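You operate a simulated robot arm through the tools that you are given. There is no shell and no other tool. Be economical: measure what you need, move in short steps, check, and stop when the job is done.

The job below is to be done with a simulated robot arm. You get a single attempt, and the scene is never put back.

Task
Fit the brown and teal shims in the door hanger and tighten its wing nut.
Fine: each shim goes in the slot in line with it; the pointer ends in the white field; black wing nut last.

The check looks at the end state, three seconds after you hand in, the way a careful person would. Anything else that was tipped, shoved, dropped, spilled or broken makes it a failure.

Robot
A 7-joint arm with a fingered hand on a trunk, on a base that drives. Base frame: it is fixed to the floor where the robot stands at the start and does not move with it; the origin is under the middle of the robot, x ahead of it, y to its left, z up; the surface under the hand at the start is at about z = 880. Lengths are in mm, angles in rad, forces in N, time in s.
Its first joint turns from -1.204 to 3.002 rad. Places, roughly: black wing nut [800, -300, 900]; first slot of the white door hanger [700, -100, 900]; hanger gauge [700, -100, 900]; second slot of the white door hanger [700, -200, 900]. Payload 5 kg.
Tool frame: the origin (TCP) lies between the finger pads and is the grasp point; the fingertips stand 32 mm ahead of it; z points along the fingers, y is the line along which they close. Largest opening 160 mm; the body of the gripper starts 89 mm behind the TCP. The gripper is a hand of 3 fingers: y runs from the thumb to the fingers, the wrist lies at [0, 0, -252] in the tool frame.
Orientation is that of the tool frame in the base frame, as a unit quaternion [x, y, z, w]. With the fingers straight down and closing along the base's y, the tool's x points along the base's -x, its y along +y and its z along -z.

Tools
- The arm moves only by the tool jog_arm. Its argument "series" is a list of rows, each a list of 6 numbers: the turn, a rotation vector about the tool's x, y, z in units of 120 degrees (1.0 is 120 degrees), then the shift along the tool's x, y, z in units of 400 mm (1.0 is 400 mm). In form: [[rx, ry, rz, x, y, z], ...]. A call has 1 to 8 rows; each row is the pose to reach, as a shift and turn from the pose commanded when the call began, along the tool's axes at that moment. A call with a number of a shift or a turn outside -1 to 1 is refused whole. Rows are played at 5 a second. More than 50 mm and 0.15 rad between two rows, and nothing of the call is played. Where a pose cannot be reached the arm comes as near as it can. A force on the tool above 40 N (or 10 N above the force at the start of the call, whichever is more), or a blocked arm, ends the call early, and 0.2 s more pass. In this call time passes only in rows, and 0.2 s behind the last. It gives the time, the measured TCP pose, the force on the tool (base axes), the opening and the grip force at its end, in the units of the frame above (readings bear some noise), with the torque about the TCP (base axes, N m) and any sound that the robot's microphone picked up, and new pictures: "pictures" is both (left out), scene, wrist or none.
- Cameras (640 x 400 px; columns grow to the right, rows downward): "scene" is now at [139.8, -19.3, 1498.4]; the picture's right is [-0.22, -0.98, -0.00], its down [-0.49, 0.11, -0.87] and it looks along [0.85, -0.19, -0.50] (base axes); focal length 276 px, centre (320, 200). "wrist" rides on the gripper at [65, -4, -116] in the tool frame; the picture's right is [0.06, 1.00, 0.00], its down [-0.87, 0.05, -0.49] and it looks along [-0.49, 0.03, 0.87] (tool axes); focal length 261 px, centre (320, 200). There is no depth. A picture from a camera that has moved, and an enlarged one, comes with that camera's place and axes in the base frame and with its lens.
- raise_lower(by): slides the trunk up (or, below 0, down) by that many mm; the arm and the scene camera ride with it, the base frame stays. It gives what a move gives, with no picture.
- steer(legs): drives the robot by 1 to 6 legs, each [ahead, left, turn to the left] in mm, mm and rad, along the robot's own axes; the way and the turn of a leg run together, so that a leg with both is an arc; at most 1500 mm and 3.142 rad a leg. The arm and the cameras ride along, it lands a little off, and it stops where it bumps. It gives what a move gives, and a new picture of the scene camera.
- set_fingers(finger1, finger2, thumb_bend): sets how far each is bent, from 0 (flat) to 1 (curled in); at 0.3 the hand is open as for a grip, at 0.7 the pads meet at the TCP. One left out holds its place. A second passes; each finger stops where it meets its share of the squeeze, and holds until it gets a number again. It is the only way to open and close the hand. It gives what a move gives, with no picture; readings hold the bend of each and the force on the fingers (four entries, about 0 where the hand has none), thumb and palm.
- turn_head(pan, tilt): turns the head with the scene camera to pan (to the left, within 1.501 rad either way) and tilt (down, from -0.506 to 1.204), counted from straight ahead of the robot. It gives what a move gives, and a new picture of the scene camera.
- zoom(camera, box): a new picture of the part [left, top, right, bottom] of that camera's present view, enlarged. No time passes.
- close_job(): hands the job in; it is judged then, once.

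Go step by step. Nothing tells you exact positions but the pictures and the camera data: compare them with the known pose of the tool, close in by small moves and look again before you grip or let go. The budget is 120 turns and 260 pictures, counting those below and the enlarged ones. Unless the task says otherwise, let go and move clear before handing in, and close with one line.

The tools are called after "Emit:" as name(argument=value, ...) on one line, values as JSON. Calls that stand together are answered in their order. jog_arm: Moves the arm, as the interface text tells. Its arguments: {"type":"object","properties":{"series":{"type":"array"},"pictures":{"type":"string","enum":["both","scene","wrist","none"]}},"required":["series"]} The other tools are called the same way: raise_lower (by) slides the trunk up or down; set_fingers (finger1, finger2, thumb_bend) moves the fingers one by one; steer (legs) drives the base; turn_head (pan, tilt) turns the head that bears the scene camera; zoom (camera, box) takes an enlarged picture of a part of a camera's view; close_job () hands the job in.

At the start:

```text
time_s: 0.0
tool_pos: [800.0, 36.2, 1212.5]
tool_rot: [0.0, 1.0, 0.0, 0.0]
ft_force: [0.4, 0.4, -0.8]
torque: [-0.03, -0.04, 0.0]
gripper_width: 160.0
grip_force: 0.1
shape: jaw
bend: [0.3, 0.3, 0.3]
finger forces: [0.1, 0.0, 0.1, 0.0, 0.0, 0.1]
trunk travel left (down, up): [-650.0, 290.0]
robot x, y, heading: [0.5, -0.9, -0.003]
head pan, tilt: [-0.22, 0.522]
```

scene: 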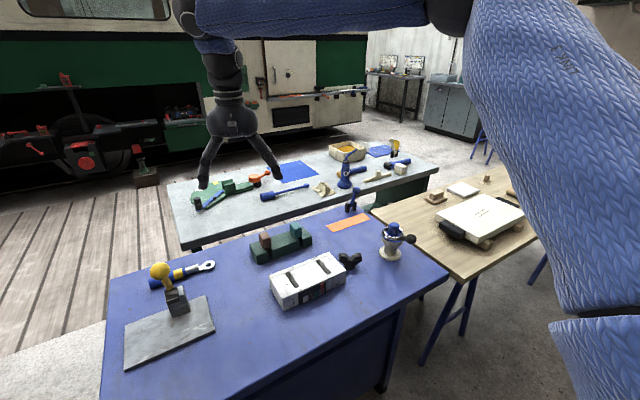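
wrist: 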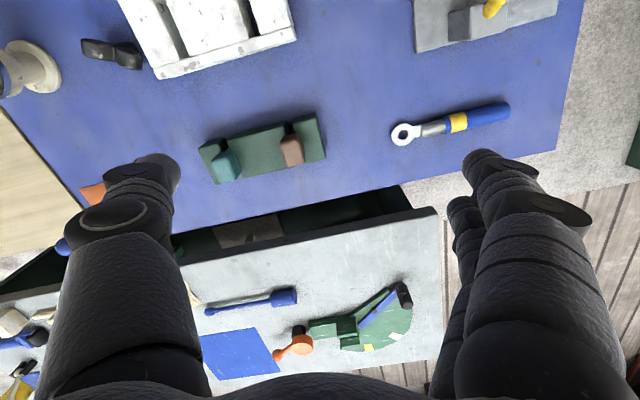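

I see a blue table with the white door hanger (slots, wing nut at its right end), and behind it a green holder with a teal and a brown shim. I'll look closer first.

Emit:
zoom(camera="scene", box=[230, 210, 390, 310])

Emit:
zoom(camera="wrist", box=[60, 0, 380, 200])

```text
4.00 times, centred on (310, 260) of scene
camera zoom: at [139.8, -19.3, 1498.4], right [-0.22, -0.98, 0.0], down [-0.49, 0.11, -0.87], along [0.85, -0.19, -0.5], focal length 1106 px, centre (360, -40)
```

zoom: 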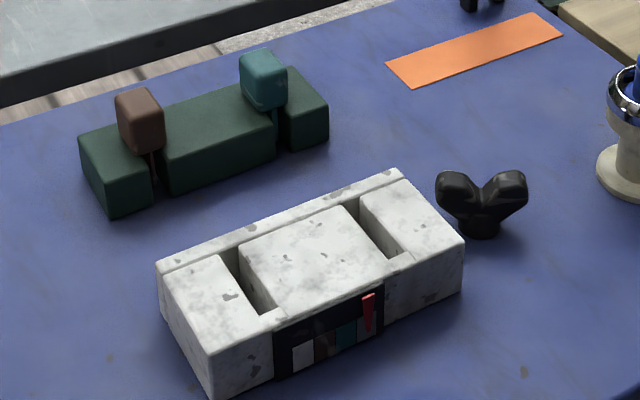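

```text
2.00 times, centred on (220, 100) of wrist
camera zoom: at [733.9, 32.2, 1327.0], right [-0.06, 1.0, 0.0], down [0.87, 0.05, 0.49], along [0.49, 0.03, -0.87], focal length 521 px, centre (520, 400)
```

zoom: 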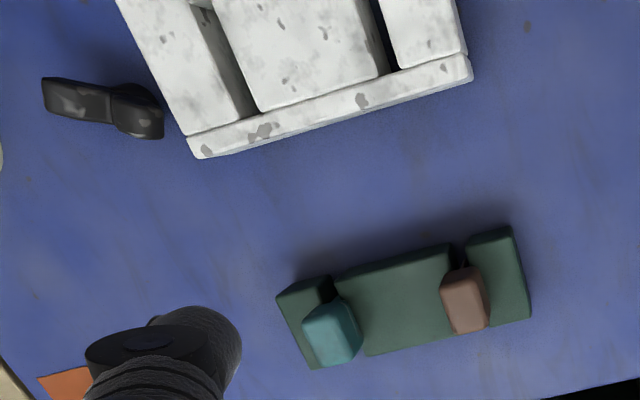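

The shims sit in the green rack with handles around z≈965: brown at about (857, 0), teal at about (880, -102). The rack is rotated about 0.22 rad. I'll move above the brown one with matching yaw.

Emit:
jog_arm(series=[[0, 0, -0.026, -0.0356, -0.0225, 0.095], [0, 0, -0.052, -0.0712, -0.045, 0.19], [0, 0, -0.079, -0.107, -0.0675, 0.285], [0, 0, -0.105, -0.1425, -0.09, 0.38], [0, 0, -0.105, -0.1425, -0.09, 0.38]])

Emit:
turn_head(pan=-0.1, tilt=0.6)

```text
time_s: 1.2
tool_pos: [852.1, 1.0, 1062.8]
tool_rot: [-0.11, 0.994, 0.0, 0.0]
ft_force: [0.3, 0.5, 0.6]
torque: [-0.02, -0.04, 0.0]
gripper_width: 159.9
grip_force: 0.1
shape: jaw
bend: [0.3, 0.3, 0.3]
finger forces: [0.1, 0.1, 0.0, 0.0, 0.1, 0.1]
trunk travel left (down, up): [-650.0, 290.0]
robot x, y, heading: [1.4, 0.5, 0.001]
head pan, tilt: [-0.22, 0.522]
camera scene: at [138.5, -18.8, 1498.6], right [-0.22, -0.98, 0.0], down [-0.49, 0.11, -0.87], along [0.85, -0.19, -0.5], focal length 276 px, centre (320, 200)
camera wrist: at [789.1, -18.0, 1176.8], right [-0.28, 0.96, 0.0], down [0.84, 0.24, 0.49], along [0.47, 0.14, -0.87], focal length 261 px, centre (320, 200)
```

scene: 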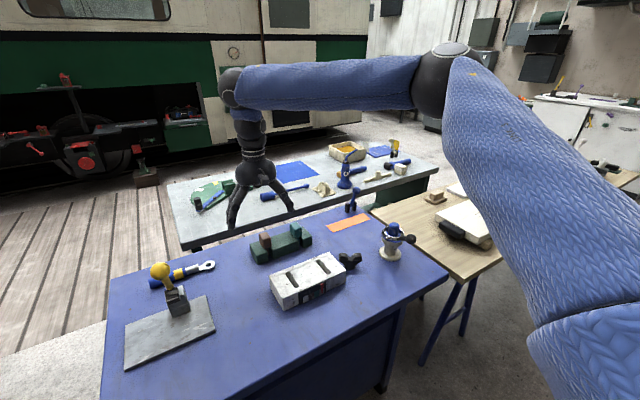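
wrist: 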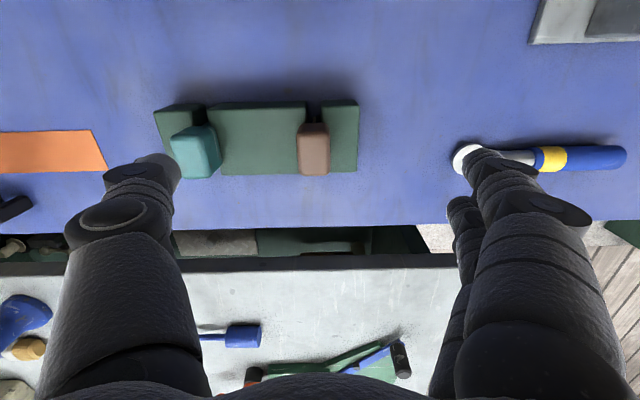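

```text
time_s: 1.9
tool_pos: [852.4, -1.1, 1061.1]
tool_rot: [-0.11, 0.994, 0.001, 0.0]
ft_force: [0.1, 0.6, -0.3]
torque: [0.01, 0.0, -0.01]
gripper_width: 159.7
grip_force: 0.1
shape: jaw
bend: [0.3, 0.3, 0.3]
finger forces: [0.1, 0.1, 0.1, 0.0, 0.0, 0.0]
trunk travel left (down, up): [-650.0, 290.0]
robot x, y, heading: [-2.2, -2.9, 0.0]
head pan, tilt: [-0.099, 0.6]
camera scene: at [139.8, -8.5, 1491.4], right [-0.1, -0.99, 0.0], down [-0.56, 0.06, -0.82], along [0.82, -0.08, -0.57], focal length 276 px, centre (320, 200)
```

scene: 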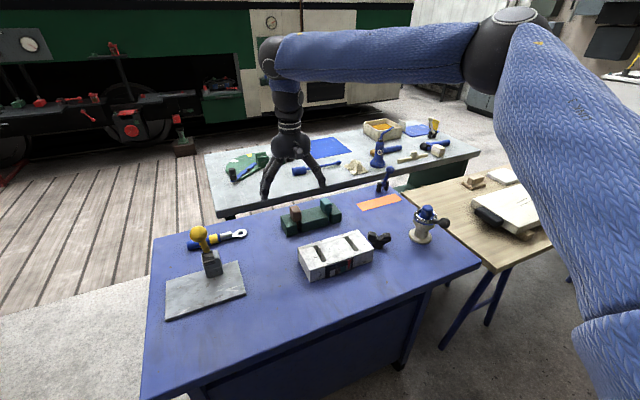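

The rack looks rotated a bit more than I assumed; I'll zoom in to measure it.

Emit:
zoom(camera="wrist", box=[140, 70, 380, 220])

Emit:
zoom(camera="scene", box=[260, 180, 420, 280])

```text
2.67 times, centred on (260, 145) of wrist
camera zoom: at [790.3, -18.6, 1175.9], right [-0.28, 0.96, 0.0], down [0.84, 0.24, 0.49], along [0.47, 0.14, -0.87], focal length 695 px, centre (480, 347)
```

zoom: 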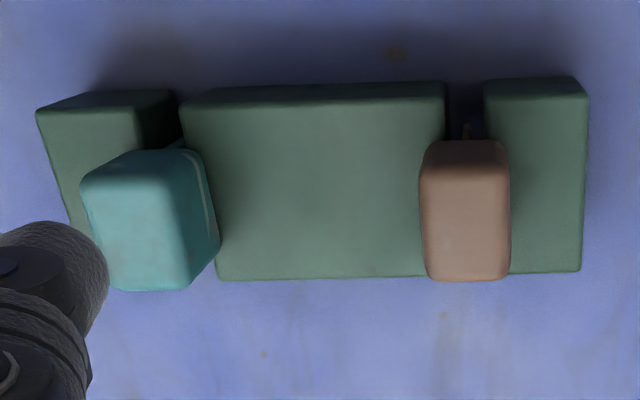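

```text
4.00 times, centred on (340, 230) of scene
camera zoom: at [139.8, -8.5, 1491.4], right [-0.1, -0.99, 0.0], down [-0.56, 0.06, -0.82], along [0.82, -0.08, -0.57], focal length 1106 px, centre (240, 80)
```

zoom: 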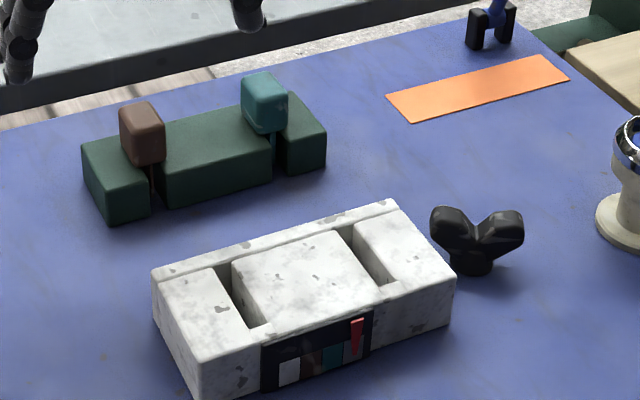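

Emit:
zoom(camera="scene", box=[272, 190, 352, 240])

Emit:
zoom(camera="scene", box=[292, 220, 396, 285])

```text
8.00 times, centred on (312, 215) of scene
camera zoom: at [139.8, -8.5, 1491.4], right [-0.1, -0.99, 0.0], down [-0.56, 0.06, -0.82], along [0.82, -0.08, -0.57], focal length 2212 px, centre (384, 80)
```

zoom: 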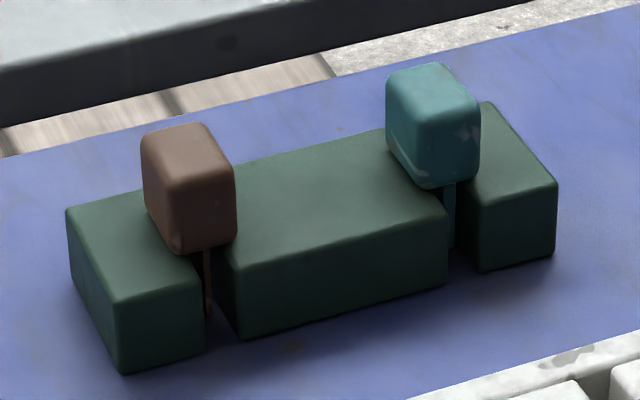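

```text
6.15 times, centred on (344, 252) of scene
camera zoom: at [139.8, -8.5, 1491.4], right [-0.1, -0.99, 0.0], down [-0.56, 0.06, -0.82], along [0.82, -0.08, -0.57], focal length 1702 px, centre (172, -123)
```

zoom: 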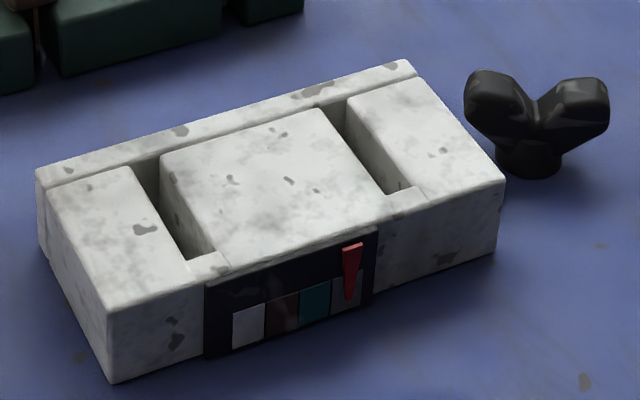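

Rack top is z≈915, with handles from about 925 to 963. Brown is at about (861, -0.5) and the rack yaw is about 0.31. I'll pre-close the fingers so they clear the teal handle, then align and lower.

Emit:
set_fingers(finger1=0.52, finger2=0.52, thumb_bend=0.52)

Emit:
jog_arm(series=[[0, 0, -0.022, -0.01, -0.001, 0.075], [0, 0, -0.043, -0.02, -0.003, 0.15], [0, 0, -0.043, -0.02, -0.003, 0.15]])

```text
time_s: 2.9
tool_pos: [851.8, -1.2, 1061.0]
tool_rot: [-0.11, 0.994, 0.0, 0.001]
ft_force: [-0.5, -0.1, -0.3]
torque: [0.0, 0.02, 0.0]
gripper_width: 79.7
grip_force: 0.1
shape: fingers
bend: [0.52, 0.52, 0.52]
finger forces: [0.1, 0.1, 0.0, 0.1, 0.1, 0.1]
trunk travel left (down, up): [-650.0, 290.0]
robot x, y, heading: [-3.0, -2.7, 0.003]
head pan, tilt: [-0.099, 0.6]
```

```text
time_s: 3.7
tool_pos: [860.4, 2.7, 998.7]
tool_rot: [-0.155, 0.988, 0.0, 0.0]
ft_force: [0.1, 0.5, -0.2]
torque: [0.02, -0.02, 0.01]
gripper_width: 79.9
grip_force: 0.1
shape: fingers
bend: [0.52, 0.52, 0.52]
finger forces: [0.1, 0.0, 0.0, 0.0, 0.0, 0.0]
trunk travel left (down, up): [-650.0, 290.0]
robot x, y, heading: [-2.0, -0.1, -0.002]
head pan, tilt: [-0.099, 0.6]
camera scene: at [139.1, -8.3, 1491.5], right [-0.1, -1.0, 0.0], down [-0.56, 0.06, -0.82], along [0.82, -0.08, -0.57], focal length 276 px, centre (320, 200)
camera wrist: at [800.0, -20.4, 1114.2], right [-0.36, 0.93, 0.0], down [0.81, 0.32, 0.49], along [0.46, 0.18, -0.87], focal length 261 px, centre (320, 200)
```

scene: 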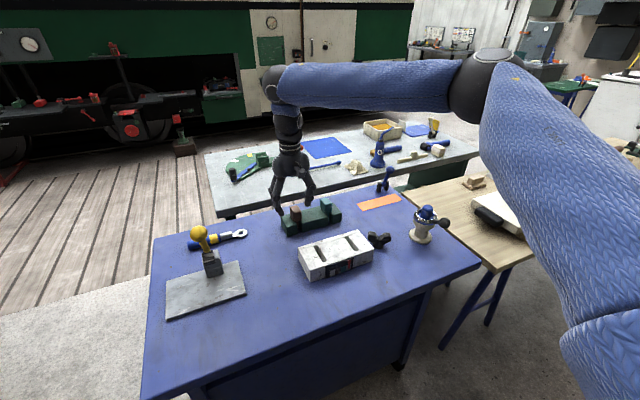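
wrist: 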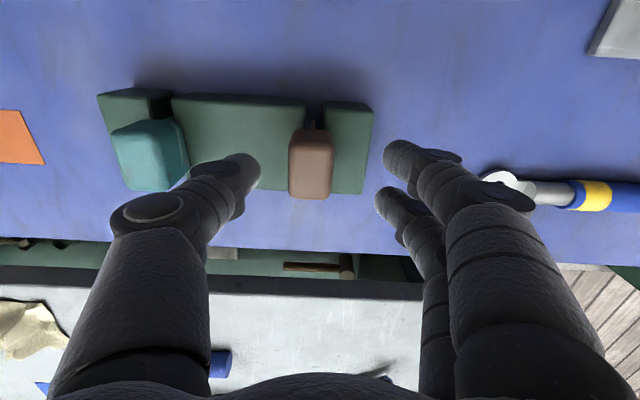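

Brown is about 6 mm off the tool centre toward the thumb. I'll correct that and descend to the grip height.

Emit:
jog_arm(series=[[0, 0, 0, 0, -0.015, 0], [0, 0, 0, 0, -0.015, 0.05], [0, 0, 0, 0, -0.015, 0.085], [0, 0, 0, 0, -0.015, 0.11], [0, 0, 0, 0, -0.015, 0.11]])

Emit:
zoom(camera="scene", box=[262, 180, 358, 240])

```text
time_s: 4.9
tool_pos: [866.4, -3.7, 960.7]
tool_rot: [-0.155, 0.988, 0.0, 0.002]
ft_force: [6.4, 3.0, 26.7]
torque: [-1.29, -0.67, 0.39]
gripper_width: 80.4
grip_force: 13.5
shape: fingers
bend: [0.52, 0.52, 0.53]
finger forces: [0.0, 0.0, 0.1, 0.0, 27.3, 0.1]
trunk travel left (down, up): [-650.0, 290.0]
robot x, y, heading: [0.8, -1.5, -0.003]
head pan, tilt: [-0.099, 0.6]
camera scene: at [137.4, -8.0, 1492.1], right [-0.1, -1.0, 0.0], down [-0.56, 0.06, -0.83], along [0.82, -0.08, -0.56], focal length 276 px, centre (320, 200)
camera wrist: at [804.1, -28.4, 1074.5], right [-0.36, 0.93, 0.0], down [0.81, 0.32, 0.5], along [0.46, 0.18, -0.87], focal length 261 px, centre (320, 200)
```

scene: 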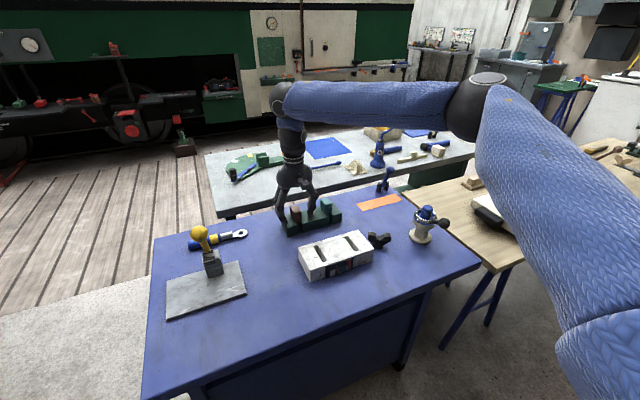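
wrist: 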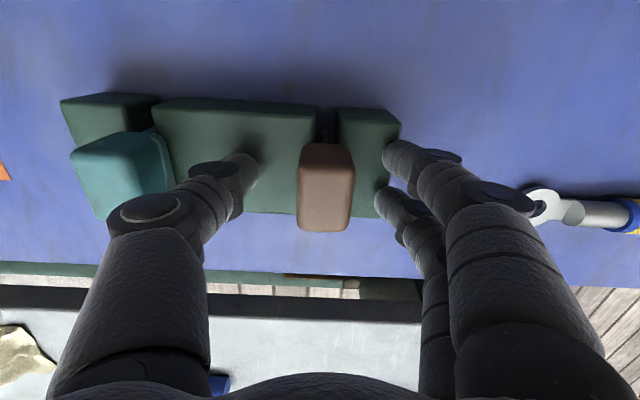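

```text
6.67 times, centred on (310, 210) of scene
camera zoom: at [137.4, -8.0, 1492.1], right [-0.1, -1.0, 0.0], down [-0.56, 0.06, -0.83], along [0.82, -0.08, -0.56], focal length 1844 px, centre (387, 133)
```

zoom: 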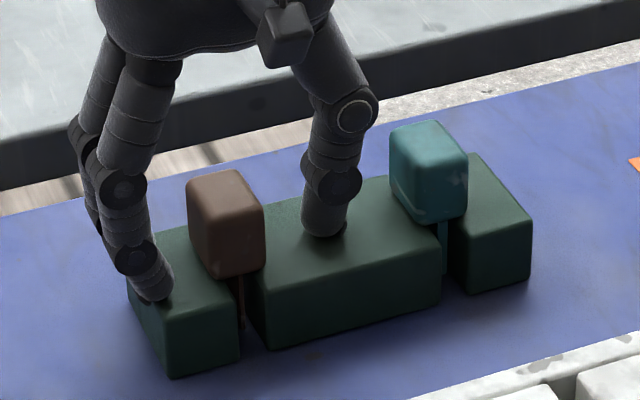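

The thumb tip is pressing on the rack top, so I'll back up by 10 mm and then close gently.

Emit:
jog_arm(series=[[0, 0, 0, 0, 0, -0.015], [0, 0, 0, 0, 0, -0.028], [0, 0, 0, 0, 0, -0.028]], pictures="none")

Emit:
set_fingers(finger1=0.6, finger2=0.6, thumb_bend=0.6)

Emit:
zoom(camera="scene", box=[262, 180, 358, 240])

Emit:
zoom(camera="wrist", box=[160, 80, 480, 280])

```text
time_s: 5.7
tool_pos: [865.0, -3.8, 966.4]
tool_rot: [-0.155, 0.988, -0.001, -0.001]
ft_force: [0.8, -0.3, 0.1]
torque: [0.01, 0.03, 0.0]
gripper_width: 79.8
grip_force: 0.0
shape: fingers
bend: [0.52, 0.52, 0.52]
finger forces: [0.0, 0.0, 0.0, 0.0, 0.0, 0.0]
trunk travel left (down, up): [-650.0, 290.0]
robot x, y, heading: [-2.9, -1.4, -0.0]
head pan, tilt: [-0.099, 0.6]
```

```text
time_s: 6.7
tool_pos: [866.3, -3.7, 967.8]
tool_rot: [-0.155, 0.988, 0.0, -0.001]
ft_force: [0.1, -0.4, 0.8]
torque: [-0.03, -0.02, -0.04]
gripper_width: 48.3
grip_force: 0.0
shape: fingers
bend: [0.6, 0.6, 0.6]
finger forces: [0.0, 0.0, 0.0, 0.0, 0.1, 0.0]
trunk travel left (down, up): [-650.0, 290.0]
robot x, y, heading: [0.7, 3.0, -0.003]
head pan, tilt: [-0.099, 0.6]
```

```text
6.67 times, centred on (310, 210) of scene
camera zoom: at [139.5, -8.4, 1491.4], right [-0.1, -1.0, 0.0], down [-0.56, 0.06, -0.82], along [0.82, -0.08, -0.57], focal length 1844 px, centre (387, 133)
```

zoom: 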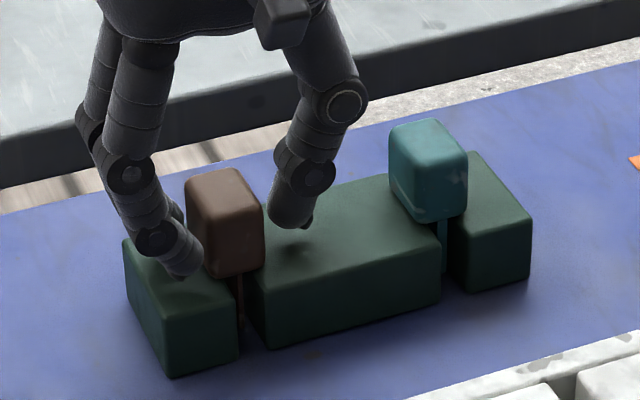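

```text
2.00 times, centred on (320, 180) of wrist
camera zoom: at [805.4, -28.0, 1082.0], right [-0.36, 0.93, 0.0], down [0.81, 0.32, 0.49], along [0.46, 0.18, -0.87], focal length 521 px, centre (320, 240)
```

zoom: 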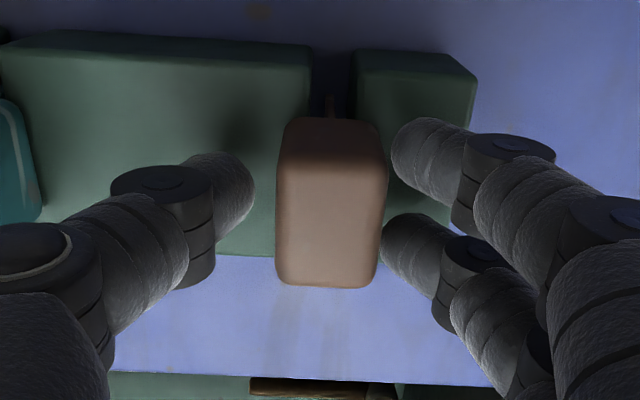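

Emit:
jog_arm(series=[[0, 0, 0, 0, 0.008, 0.008], [0, 0, 0, 0, 0.008, 0.018], [0, 0, 0, 0, 0.008, 0.018]], pictures="none")

Emit:
set_fingers(finger1=0.7, finger2=0.7, thumb_bend=0.7)

Emit:
zoom(camera="scene", box=[262, 180, 358, 240])

Emit:
zoom(camera="wrist", box=[160, 80, 480, 280])

```text
time_s: 7.5
tool_pos: [867.0, -1.7, 959.8]
tool_rot: [-0.155, 0.988, 0.0, 0.001]
ft_force: [-0.6, 1.3, -0.2]
torque: [0.01, 0.02, -0.01]
gripper_width: 48.2
grip_force: 0.1
shape: fingers
bend: [0.6, 0.6, 0.6]
finger forces: [0.0, 0.0, 0.0, 0.0, 0.0, 0.0]
trunk travel left (down, up): [-650.0, 290.0]
robot x, y, heading: [-2.2, -2.4, 0.002]
head pan, tilt: [-0.099, 0.6]
```

```text
time_s: 8.5
tool_pos: [864.8, -0.9, 960.7]
tool_rot: [-0.155, 0.988, 0.001, 0.0]
ft_force: [-0.6, -1.0, -0.4]
torque: [-0.01, 0.01, -0.01]
gripper_width: 34.5
grip_force: 12.6
shape: fingers
bend: [0.64, 0.64, 0.66]
finger forces: [6.5, 6.3, 0.0, 0.1, 12.7, 0.0]
trunk travel left (down, up): [-650.0, 290.0]
robot x, y, heading: [0.3, -1.3, 0.002]
head pan, tilt: [-0.099, 0.6]
```

```text
6.67 times, centred on (310, 210) of scene
camera zoom: at [139.5, -8.4, 1491.4], right [-0.1, -1.0, 0.0], down [-0.56, 0.06, -0.82], along [0.82, -0.08, -0.57], focal length 1844 px, centre (387, 133)
```

zoom: 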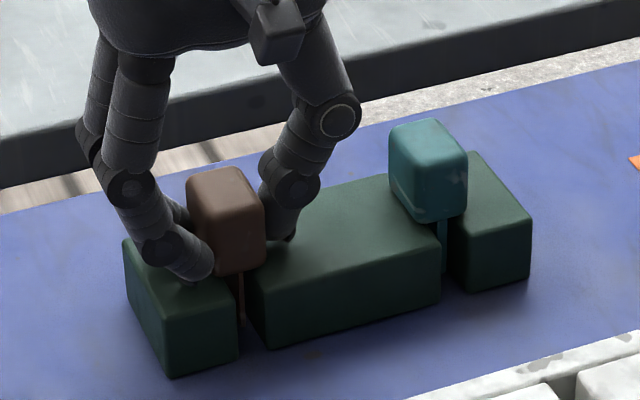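

```text
2.00 times, centred on (320, 180) of wrist
camera zoom: at [804.1, -25.6, 1075.3], right [-0.36, 0.93, 0.0], down [0.81, 0.32, 0.49], along [0.46, 0.18, -0.87], focal length 521 px, centre (320, 240)
```

zoom: 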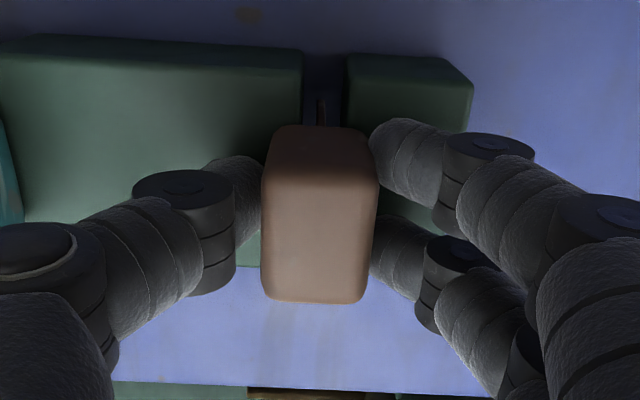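

The brown handle is gripped at about 12.6 N. I'll lift it and look.

Emit:
jog_arm(series=[[0, 0, 0, 0, 0, -0.03], [0, 0, 0, 0, 0, -0.08], [0, 0, 0, 0, 0, -0.14], [0, 0, 0, 0, 0, -0.2], [0, 0, 0, 0, 0, -0.25], [0, 0, 0, 0, 0, -0.25]])

Emit:
zoom(camera="scene", box=[262, 150, 422, 250])

Emit:
zoom(camera="wrist", box=[160, 80, 480, 280])

```text
time_s: 9.9
tool_pos: [865.7, -3.1, 1059.1]
tool_rot: [-0.155, 0.988, 0.0, 0.0]
ft_force: [0.2, 0.7, -0.3]
torque: [0.02, 0.02, -0.01]
gripper_width: 34.5
grip_force: 12.4
shape: fingers
bend: [0.64, 0.64, 0.66]
finger forces: [6.4, 6.3, 0.0, 0.0, 12.7, 0.1]
trunk travel left (down, up): [-650.0, 290.0]
robot x, y, heading: [-1.7, -1.0, 0.002]
head pan, tilt: [-0.099, 0.6]
camera scene: at [140.1, -8.6, 1491.4], right [-0.1, -1.0, 0.0], down [-0.56, 0.06, -0.82], along [0.82, -0.08, -0.57], focal length 276 px, centre (320, 200)
camera wrist: at [804.6, -26.6, 1174.2], right [-0.36, 0.93, 0.0], down [0.81, 0.32, 0.49], along [0.46, 0.18, -0.87], focal length 261 px, centre (320, 200)
```

scene: 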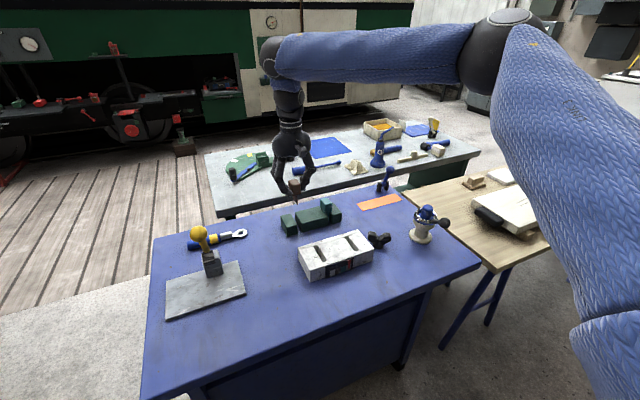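
wrist: 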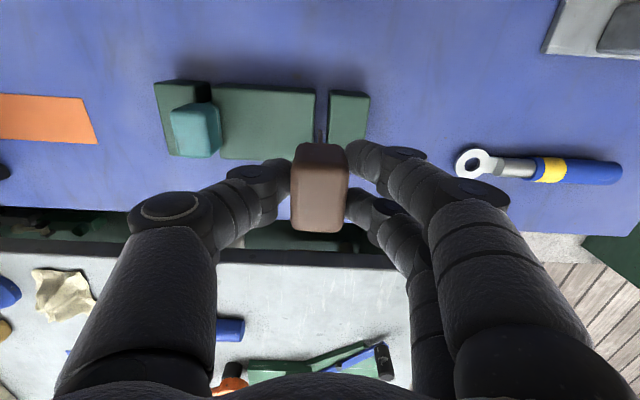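

```text
4.00 times, centred on (342, 200) of scene
camera zoom: at [140.1, -8.6, 1491.4], right [-0.1, -1.0, 0.0], down [-0.56, 0.06, -0.82], along [0.82, -0.08, -0.57], focal length 1106 px, centre (232, 200)
```

zoom: 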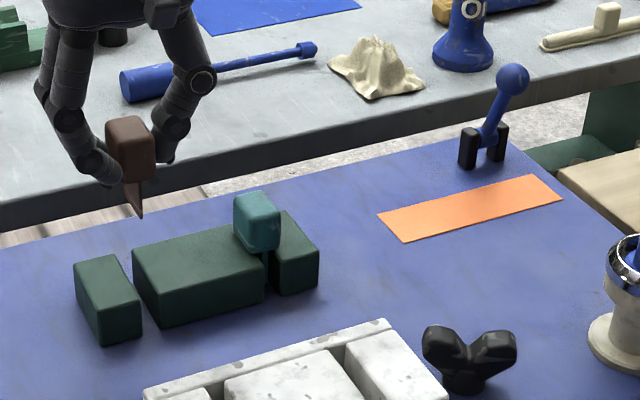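

```text
2.00 times, centred on (320, 180) of wrist
camera zoom: at [804.6, -26.6, 1174.2], right [-0.36, 0.93, 0.0], down [0.81, 0.32, 0.49], along [0.46, 0.18, -0.87], focal length 521 px, centre (320, 240)
```

zoom: 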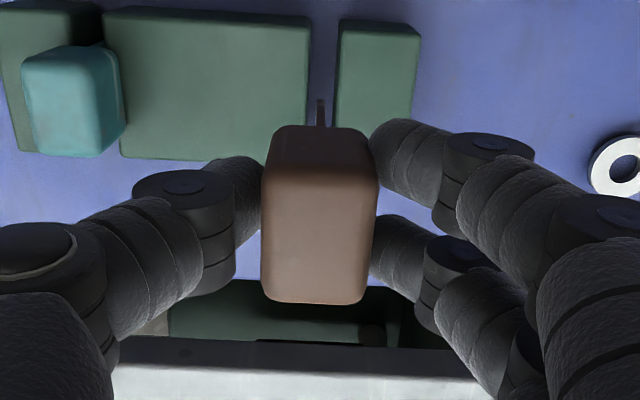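

Brown is held upright with its thin plate below. The slots estimate to about (695, -63) and (725, -157) with hanger yaw about 0.31. I'll carry the shim over slot 1 and look.

Emit:
jog_arm(series=[[0, 0, 0, 0.09, 0, 0], [0, 0, 0, 0.18, 0, 0], [0, 0, 0, 0.27, -0.005, 0], [0, 0, 0, 0.36, -0.01, 0], [0, 0, 0, 0.45, -0.0125, 0], [0, 0, 0, 0.45, -0.0125, 0]])

Emit:
zoom(camera="wrist", box=[120, 40, 440, 240])

Emit:
zoom(camera="scene", box=[280, 180, 408, 290])

```text
time_s: 11.3
tool_pos: [694.9, -60.6, 1060.6]
tool_rot: [-0.154, 0.988, -0.001, -0.001]
ft_force: [0.0, 0.1, -0.7]
torque: [0.0, 0.02, -0.02]
gripper_width: 34.8
grip_force: 13.0
shape: fingers
bend: [0.64, 0.64, 0.66]
finger forces: [6.4, 6.3, 0.1, 0.0, 12.5, 0.0]
trunk travel left (down, up): [-650.0, 290.0]
robot x, y, heading: [-2.6, 3.1, -0.001]
head pan, tilt: [-0.099, 0.6]
camera scene: at [140.1, -7.8, 1491.4], right [-0.1, -1.0, 0.0], down [-0.56, 0.06, -0.82], along [0.82, -0.08, -0.57], focal length 276 px, centre (320, 200)
camera wrist: at [634.3, -84.6, 1175.8], right [-0.36, 0.93, 0.0], down [0.81, 0.32, 0.49], along [0.46, 0.18, -0.87], focal length 261 px, centre (320, 200)
```

scene: 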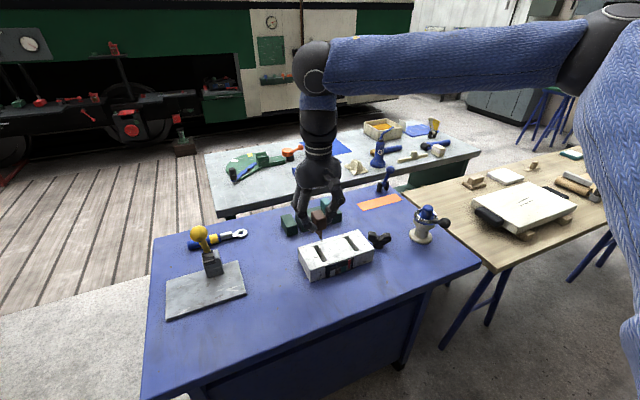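
wrist: 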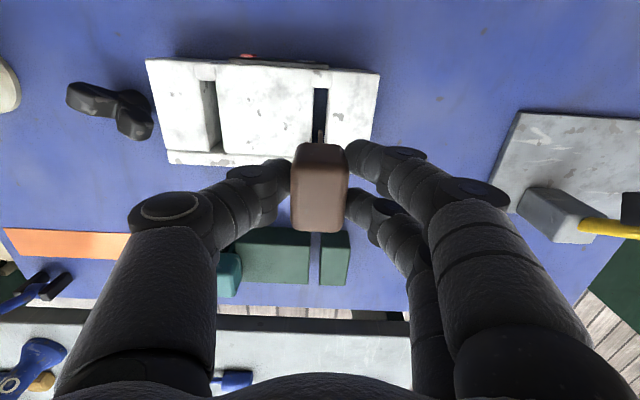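

```text
2.00 times, centred on (280, 140) of wrist
camera zoom: at [634.3, -84.6, 1175.8], right [-0.36, 0.93, 0.0], down [0.81, 0.32, 0.49], along [0.46, 0.18, -0.87], focal length 521 px, centre (400, 320)
```

zoom: 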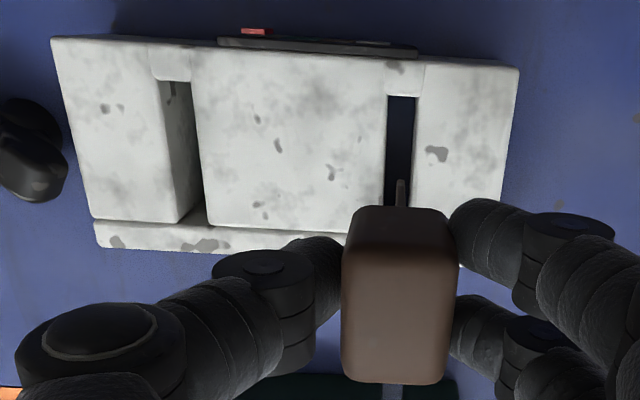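

```text
3.64 times, centred on (344, 235) of scene
camera zoom: at [140.1, -7.8, 1491.4], right [-0.1, -1.0, 0.0], down [-0.56, 0.06, -0.82], along [0.82, -0.08, -0.57], focal length 1006 px, centre (233, 73)
```

zoom: 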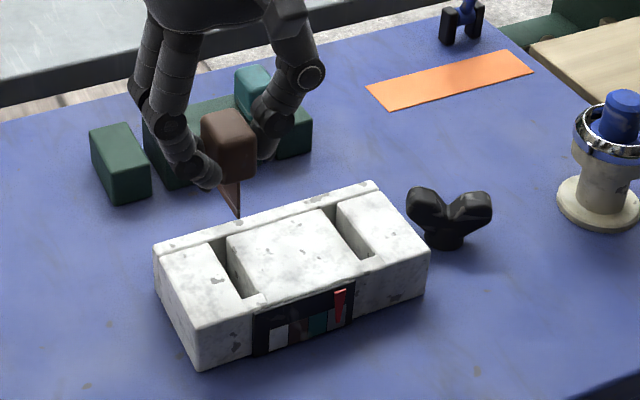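

The slot 1 column lines up with the plate and the yaw matches. The slot centre is about 5 mm further toward the robot, so I'll shift there and descend to just above the hanger.

Emit:
jog_arm(series=[[0, 0, 0, 0.0125, 0, 0.05], [0, 0, 0, 0.0125, 0, 0.1], [0, 0, 0, 0.0125, 0, 0.15], [0, 0, 0, 0.0125, 0, 0.15]], pictures="none")

Emit:
zoom(camera="wrist", box=[120, 20, 440, 220])

Emit:
zoom(camera="scene", box=[290, 200, 386, 285])

```text
time_s: 12.3
tool_pos: [691.6, -64.8, 1003.1]
tool_rot: [-0.154, 0.988, 0.0, 0.001]
ft_force: [-0.3, -0.2, -0.3]
torque: [0.0, -0.07, -0.01]
gripper_width: 34.6
grip_force: 13.1
shape: fingers
bend: [0.64, 0.64, 0.66]
finger forces: [6.3, 6.3, 0.0, 0.0, 12.7, 0.0]
trunk travel left (down, up): [-650.0, 290.0]
robot x, y, heading: [-2.5, 2.6, 0.0]
head pan, tilt: [-0.099, 0.6]
```

```text
2.00 times, centred on (280, 120) of wrist
camera zoom: at [630.5, -87.8, 1118.6], right [-0.36, 0.93, 0.0], down [0.81, 0.32, 0.49], along [0.46, 0.18, -0.87], focal length 521 px, centre (400, 360)
```

zoom: 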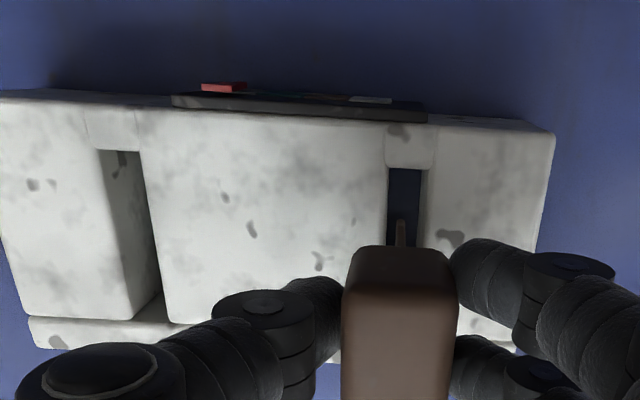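

```text
4.71 times, centred on (338, 242) of scene
camera zoom: at [138.8, -8.3, 1491.5], right [-0.1, -1.0, 0.0], down [-0.56, 0.06, -0.83], along [0.82, -0.08, -0.56], focal length 1301 px, centre (235, 0)
```

zoom: 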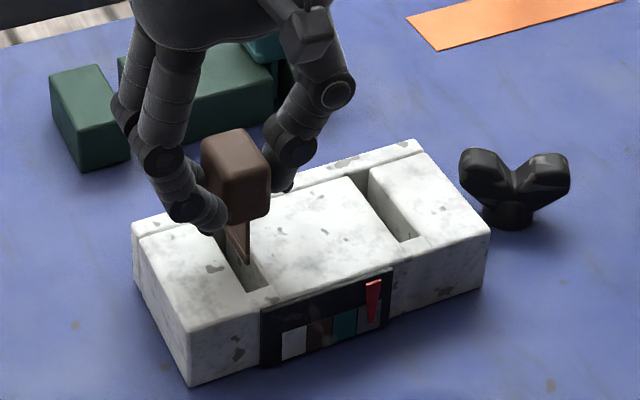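

Plate is over the slot. I'll nudge it 2 mm sideways and lower slowly.

Emit:
jog_arm(series=[[0, 0, 0, 0, 0.005, 0.025], [0, 0, 0, 0, 0.005, 0.05], [0, 0, 0, 0, 0.005, 0.075], [0, 0, 0, 0, 0.005, 0.095], [0, 0, 0, 0, 0.005, 0.095]], pictures="none")

Emit:
zoom(camera="wrist", box=[120, 20, 440, 220])

Emit:
zoom(camera="scene", box=[290, 200, 386, 285])

```text
time_s: 13.5
tool_pos: [691.0, -61.2, 966.5]
tool_rot: [-0.154, 0.988, 0.0, 0.003]
ft_force: [8.9, 2.2, 39.6]
torque: [-0.26, -0.37, 0.08]
gripper_width: 33.8
grip_force: 23.9
shape: fingers
bend: [0.67, 0.67, 0.68]
finger forces: [9.5, 9.4, 0.1, 0.1, 28.2, 0.1]
trunk travel left (down, up): [-650.0, 290.0]
robot x, y, heading: [2.0, -0.2, 0.004]
head pan, tilt: [-0.099, 0.6]
```

```text
2.00 times, centred on (280, 120) of wrist
camera zoom: at [628.5, -84.8, 1080.7], right [-0.36, 0.93, 0.0], down [0.81, 0.32, 0.5], along [0.46, 0.18, -0.87], focal length 521 px, centre (400, 360)
```

zoom: 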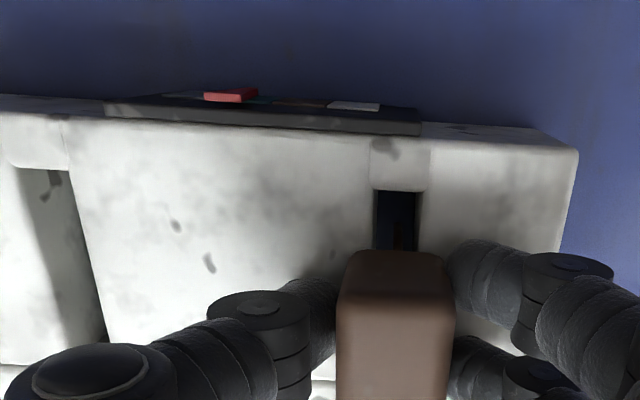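

```text
4.71 times, centred on (338, 242) of scene
camera zoom: at [137.0, -8.1, 1492.3], right [-0.1, -1.0, 0.0], down [-0.56, 0.06, -0.83], along [0.82, -0.08, -0.56], focal length 1301 px, centre (235, 0)
```

zoom: 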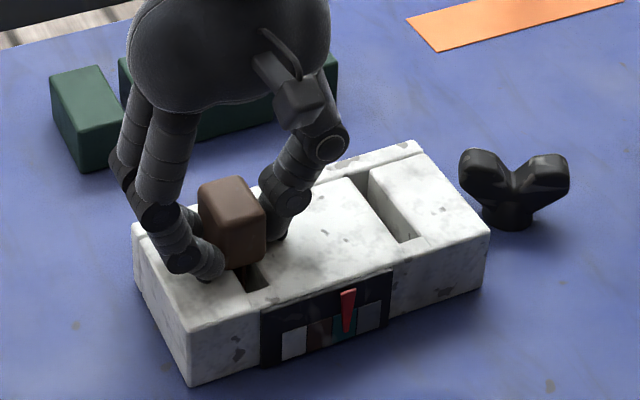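

The pointer moved one field to teal; the force rise means either fingertips or shim touched bottom. I'll relieve the pressure slightly and open the fingers a bit.

Emit:
jog_arm(series=[[0, 0, 0, 0, 0, -0.008], [0, 0, 0, 0, 0, -0.008]], pictures="none")

Emit:
set_fingers(finger1=0.61, finger2=0.61, thumb_bend=0.61)

Emit:
zoom(camera="wrist", box=[120, 20, 440, 220])

Emit:
zoom(camera="scene", box=[290, 200, 386, 285])

```text
time_s: 14.1
tool_pos: [689.9, -60.6, 966.1]
tool_rot: [-0.155, 0.988, 0.0, 0.0]
ft_force: [4.7, 1.6, 26.6]
torque: [-0.15, -0.23, 0.04]
gripper_width: 34.3
grip_force: 24.0
shape: fingers
bend: [0.67, 0.67, 0.68]
finger forces: [10.8, 10.0, 0.0, 0.1, 27.2, 0.0]
trunk travel left (down, up): [-650.0, 290.0]
robot x, y, heading: [-1.6, 3.9, -0.002]
head pan, tilt: [-0.099, 0.6]
```

```text
time_s: 15.1
tool_pos: [689.4, -62.0, 967.4]
tool_rot: [-0.154, 0.988, 0.0, 0.001]
ft_force: [5.0, -3.5, 37.4]
torque: [-0.62, -0.27, 0.09]
gripper_width: 36.9
grip_force: 19.1
shape: fingers
bend: [0.64, 0.64, 0.63]
finger forces: [5.3, 5.0, 0.0, 0.1, 29.6, 0.0]
trunk travel left (down, up): [-650.0, 290.0]
robot x, y, heading: [1.1, -0.8, -0.009]
head pan, tilt: [-0.099, 0.6]
```

```text
2.00 times, centred on (280, 120) of wrist
camera zoom: at [627.3, -85.3, 1082.1], right [-0.36, 0.93, 0.0], down [0.81, 0.32, 0.49], along [0.46, 0.18, -0.87], focal length 521 px, centre (400, 360)
```

zoom: 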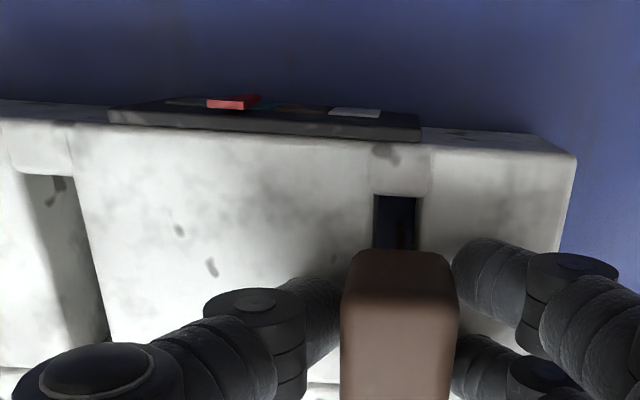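

```text
4.71 times, centred on (338, 242) of scene
camera zoom: at [137.1, -8.4, 1491.8], right [-0.1, -1.0, 0.0], down [-0.56, 0.06, -0.83], along [0.82, -0.08, -0.56], focal length 1301 px, centre (235, 0)
```

zoom: 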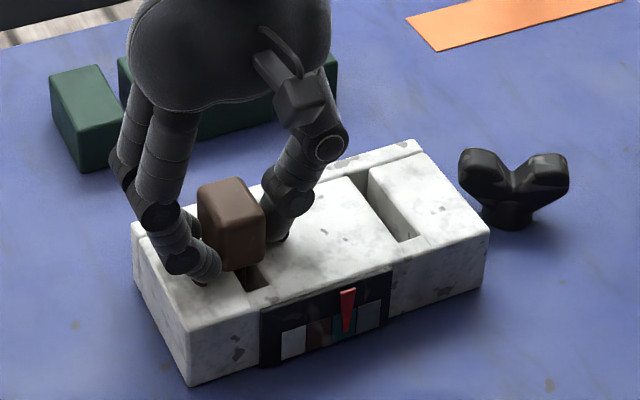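

The fingertips are on the hanger top. I'll raise a few mm so they open freely.

Emit:
jog_arm(series=[[0, 0, 0, 0, 0, -0.008], [0, 0, 0, 0, 0, -0.015], [0, 0, 0, 0, 0, -0.015]], pictures="none")

Emit:
set_fingers(finger1=0.58, finger2=0.58, thumb_bend=0.58)

Emit:
zoom(camera="wrist", box=[120, 20, 440, 220])

Emit:
zoom(camera="scene", box=[290, 200, 386, 285])

```text
time_s: 15.9
tool_pos: [690.1, -60.6, 970.2]
tool_rot: [-0.155, 0.988, 0.0, -0.001]
ft_force: [-0.1, 0.2, 0.4]
torque: [-0.01, 0.03, -0.01]
gripper_width: 43.1
grip_force: 0.0
shape: fingers
bend: [0.61, 0.61, 0.61]
finger forces: [0.1, 0.0, 0.0, 0.1, 0.0, 0.0]
trunk travel left (down, up): [-650.0, 290.0]
robot x, y, heading: [2.1, -1.7, -0.002]
head pan, tilt: [-0.099, 0.6]
```

```text
time_s: 16.9
tool_pos: [689.2, -61.5, 971.7]
tool_rot: [-0.155, 0.988, 0.0, 0.0]
ft_force: [-0.2, -0.5, 0.0]
torque: [0.01, 0.02, -0.01]
gripper_width: 58.2
grip_force: 0.1
shape: fingers
bend: [0.57, 0.57, 0.57]
finger forces: [0.1, 0.1, 0.0, 0.0, 0.1, 0.0]
trunk travel left (down, up): [-650.0, 290.0]
robot x, y, heading: [-0.6, 4.0, 0.004]
head pan, tilt: [-0.099, 0.6]
```

```text
2.00 times, centred on (280, 120) of wrist
camera zoom: at [628.3, -85.0, 1086.1], right [-0.36, 0.93, 0.0], down [0.81, 0.32, 0.49], along [0.46, 0.18, -0.87], focal length 521 px, centre (400, 360)
```

zoom: 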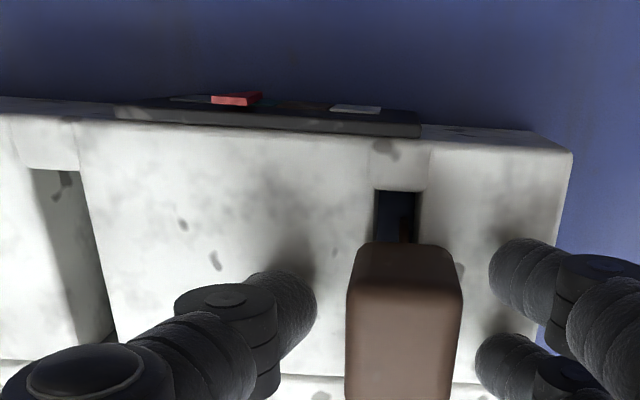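

```text
4.71 times, centred on (338, 242) of scene
camera zoom: at [139.4, -8.5, 1491.5], right [-0.1, -1.0, 0.0], down [-0.56, 0.06, -0.82], along [0.82, -0.08, -0.57], focal length 1301 px, centre (235, 0)
```

zoom: 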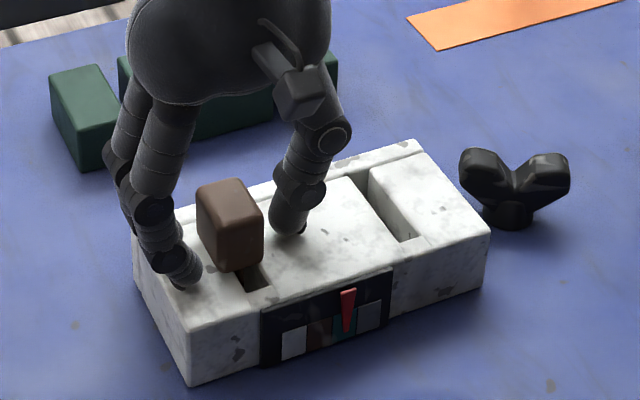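

Brown stands in slot 1 and is released. I'll open more, lift clear and inspect.

Emit:
jog_arm(series=[[0, 0, 0, 0, 0, -0.04], [0, 0, 0, 0, 0, -0.12], [0, 0, 0, 0, 0, -0.22], [0, 0, 0, 0, 0, -0.3], [0, 0, 0, 0, 0, -0.3]], pictures="none")

Emit:
zoom(camera="wrist", box=[120, 0, 440, 200])

Emit:
zoom(camera="scene", box=[290, 200, 386, 285])

```text
time_s: 18.1
tool_pos: [689.9, -59.1, 1091.9]
tool_rot: [-0.153, 0.988, -0.001, -0.001]
ft_force: [-0.1, 0.0, 0.7]
torque: [-0.01, 0.01, -0.02]
gripper_width: 58.6
grip_force: 0.1
shape: fingers
bend: [0.57, 0.57, 0.57]
finger forces: [0.0, 0.0, 0.0, 0.0, 0.0, 0.0]
trunk travel left (down, up): [-650.0, 290.0]
robot x, y, heading: [-1.1, 0.5, 0.001]
head pan, tilt: [-0.099, 0.6]
```

```text
2.00 times, centred on (280, 100) of wrist
camera zoom: at [628.7, -83.5, 1206.3], right [-0.36, 0.93, 0.0], down [0.81, 0.32, 0.49], along [0.46, 0.18, -0.87], focal length 521 px, centre (400, 400)
```

zoom: 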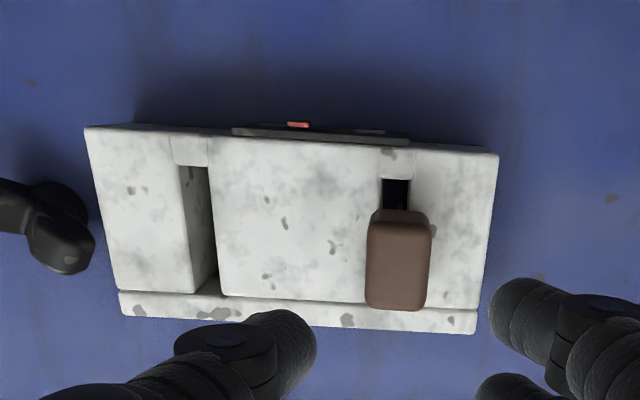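

```text
4.71 times, centred on (338, 242) of scene
camera zoom: at [139.9, -8.7, 1491.4], right [-0.1, -1.0, 0.0], down [-0.56, 0.06, -0.82], along [0.82, -0.08, -0.57], focal length 1301 px, centre (235, 0)
```

zoom: 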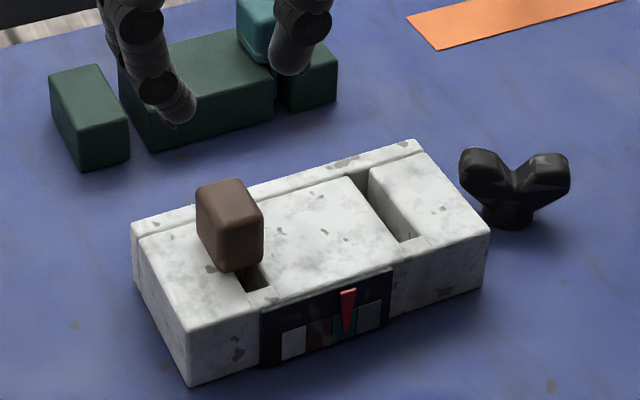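

Brown is seated upright, with the pointer in the teal field. Next I'll go over the teal shim.

Emit:
jog_arm(series=[[0, 0, 0, -0.08, -0.045, 0], [0, 0, 0, -0.16, -0.09, 0], [0, 0, 0, -0.25, -0.14, 0.02], [0, 0, 0, -0.33, -0.185, 0.06], [0, 0, 0, -0.41, -0.23, 0.11], [0, 0, 0, -0.462, -0.257, 0.17], [0, 0, 0, -0.462, -0.257, 0.2], [0, 0, 0, -0.462, -0.257, 0.2]])

Emit:
zoom(camera="wrist", box=[160, 80, 480, 280])

```text
time_s: 19.9
tool_pos: [897.4, -104.0, 1010.5]
tool_rot: [-0.155, 0.988, 0.0, 0.001]
ft_force: [0.0, 0.9, 0.7]
torque: [-0.05, -0.02, -0.01]
gripper_width: 58.6
grip_force: 0.1
shape: fingers
bend: [0.57, 0.57, 0.57]
finger forces: [0.0, 0.0, 0.1, 0.0, 0.0, 0.0]
trunk travel left (down, up): [-650.0, 290.0]
robot x, y, heading: [-0.3, -0.4, -0.003]
head pan, tilt: [-0.099, 0.6]
camera scene: at [139.7, -8.3, 1491.4], right [-0.1, -1.0, 0.0], down [-0.56, 0.06, -0.82], along [0.82, -0.08, -0.57], focal length 276 px, centre (320, 200)
camera wrist: at [836.4, -127.9, 1125.3], right [-0.36, 0.93, 0.0], down [0.81, 0.32, 0.49], along [0.46, 0.18, -0.87], focal length 261 px, centre (320, 200)
```

scene: 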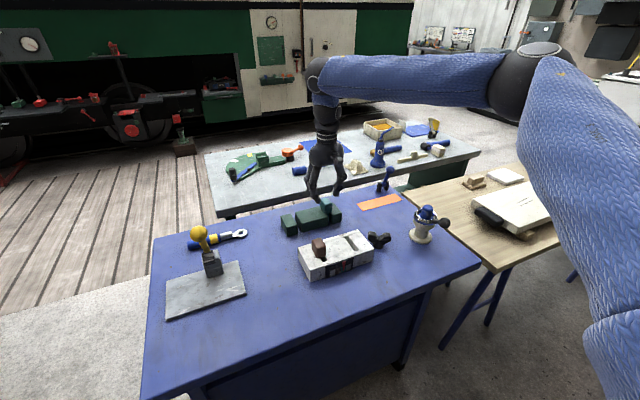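
wrist: 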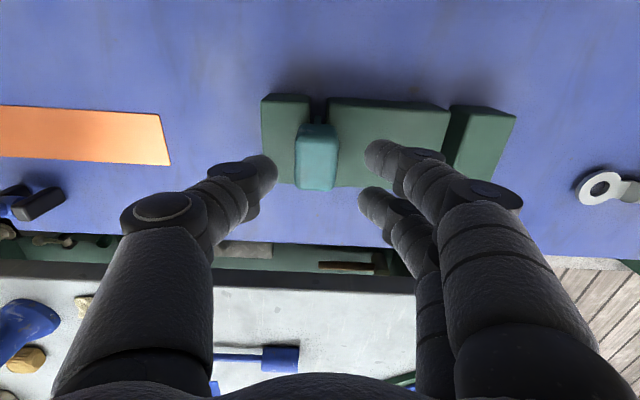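

```text
2.00 times, centred on (320, 180) of wrist
camera zoom: at [836.4, -127.9, 1125.3], right [-0.36, 0.93, 0.0], down [0.81, 0.32, 0.49], along [0.46, 0.18, -0.87], focal length 521 px, centre (320, 240)
```

zoom: 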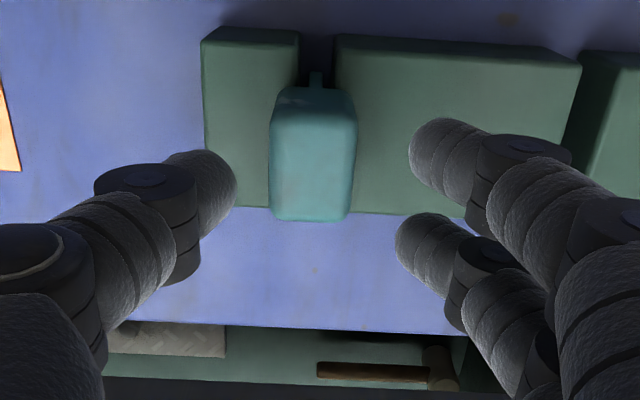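

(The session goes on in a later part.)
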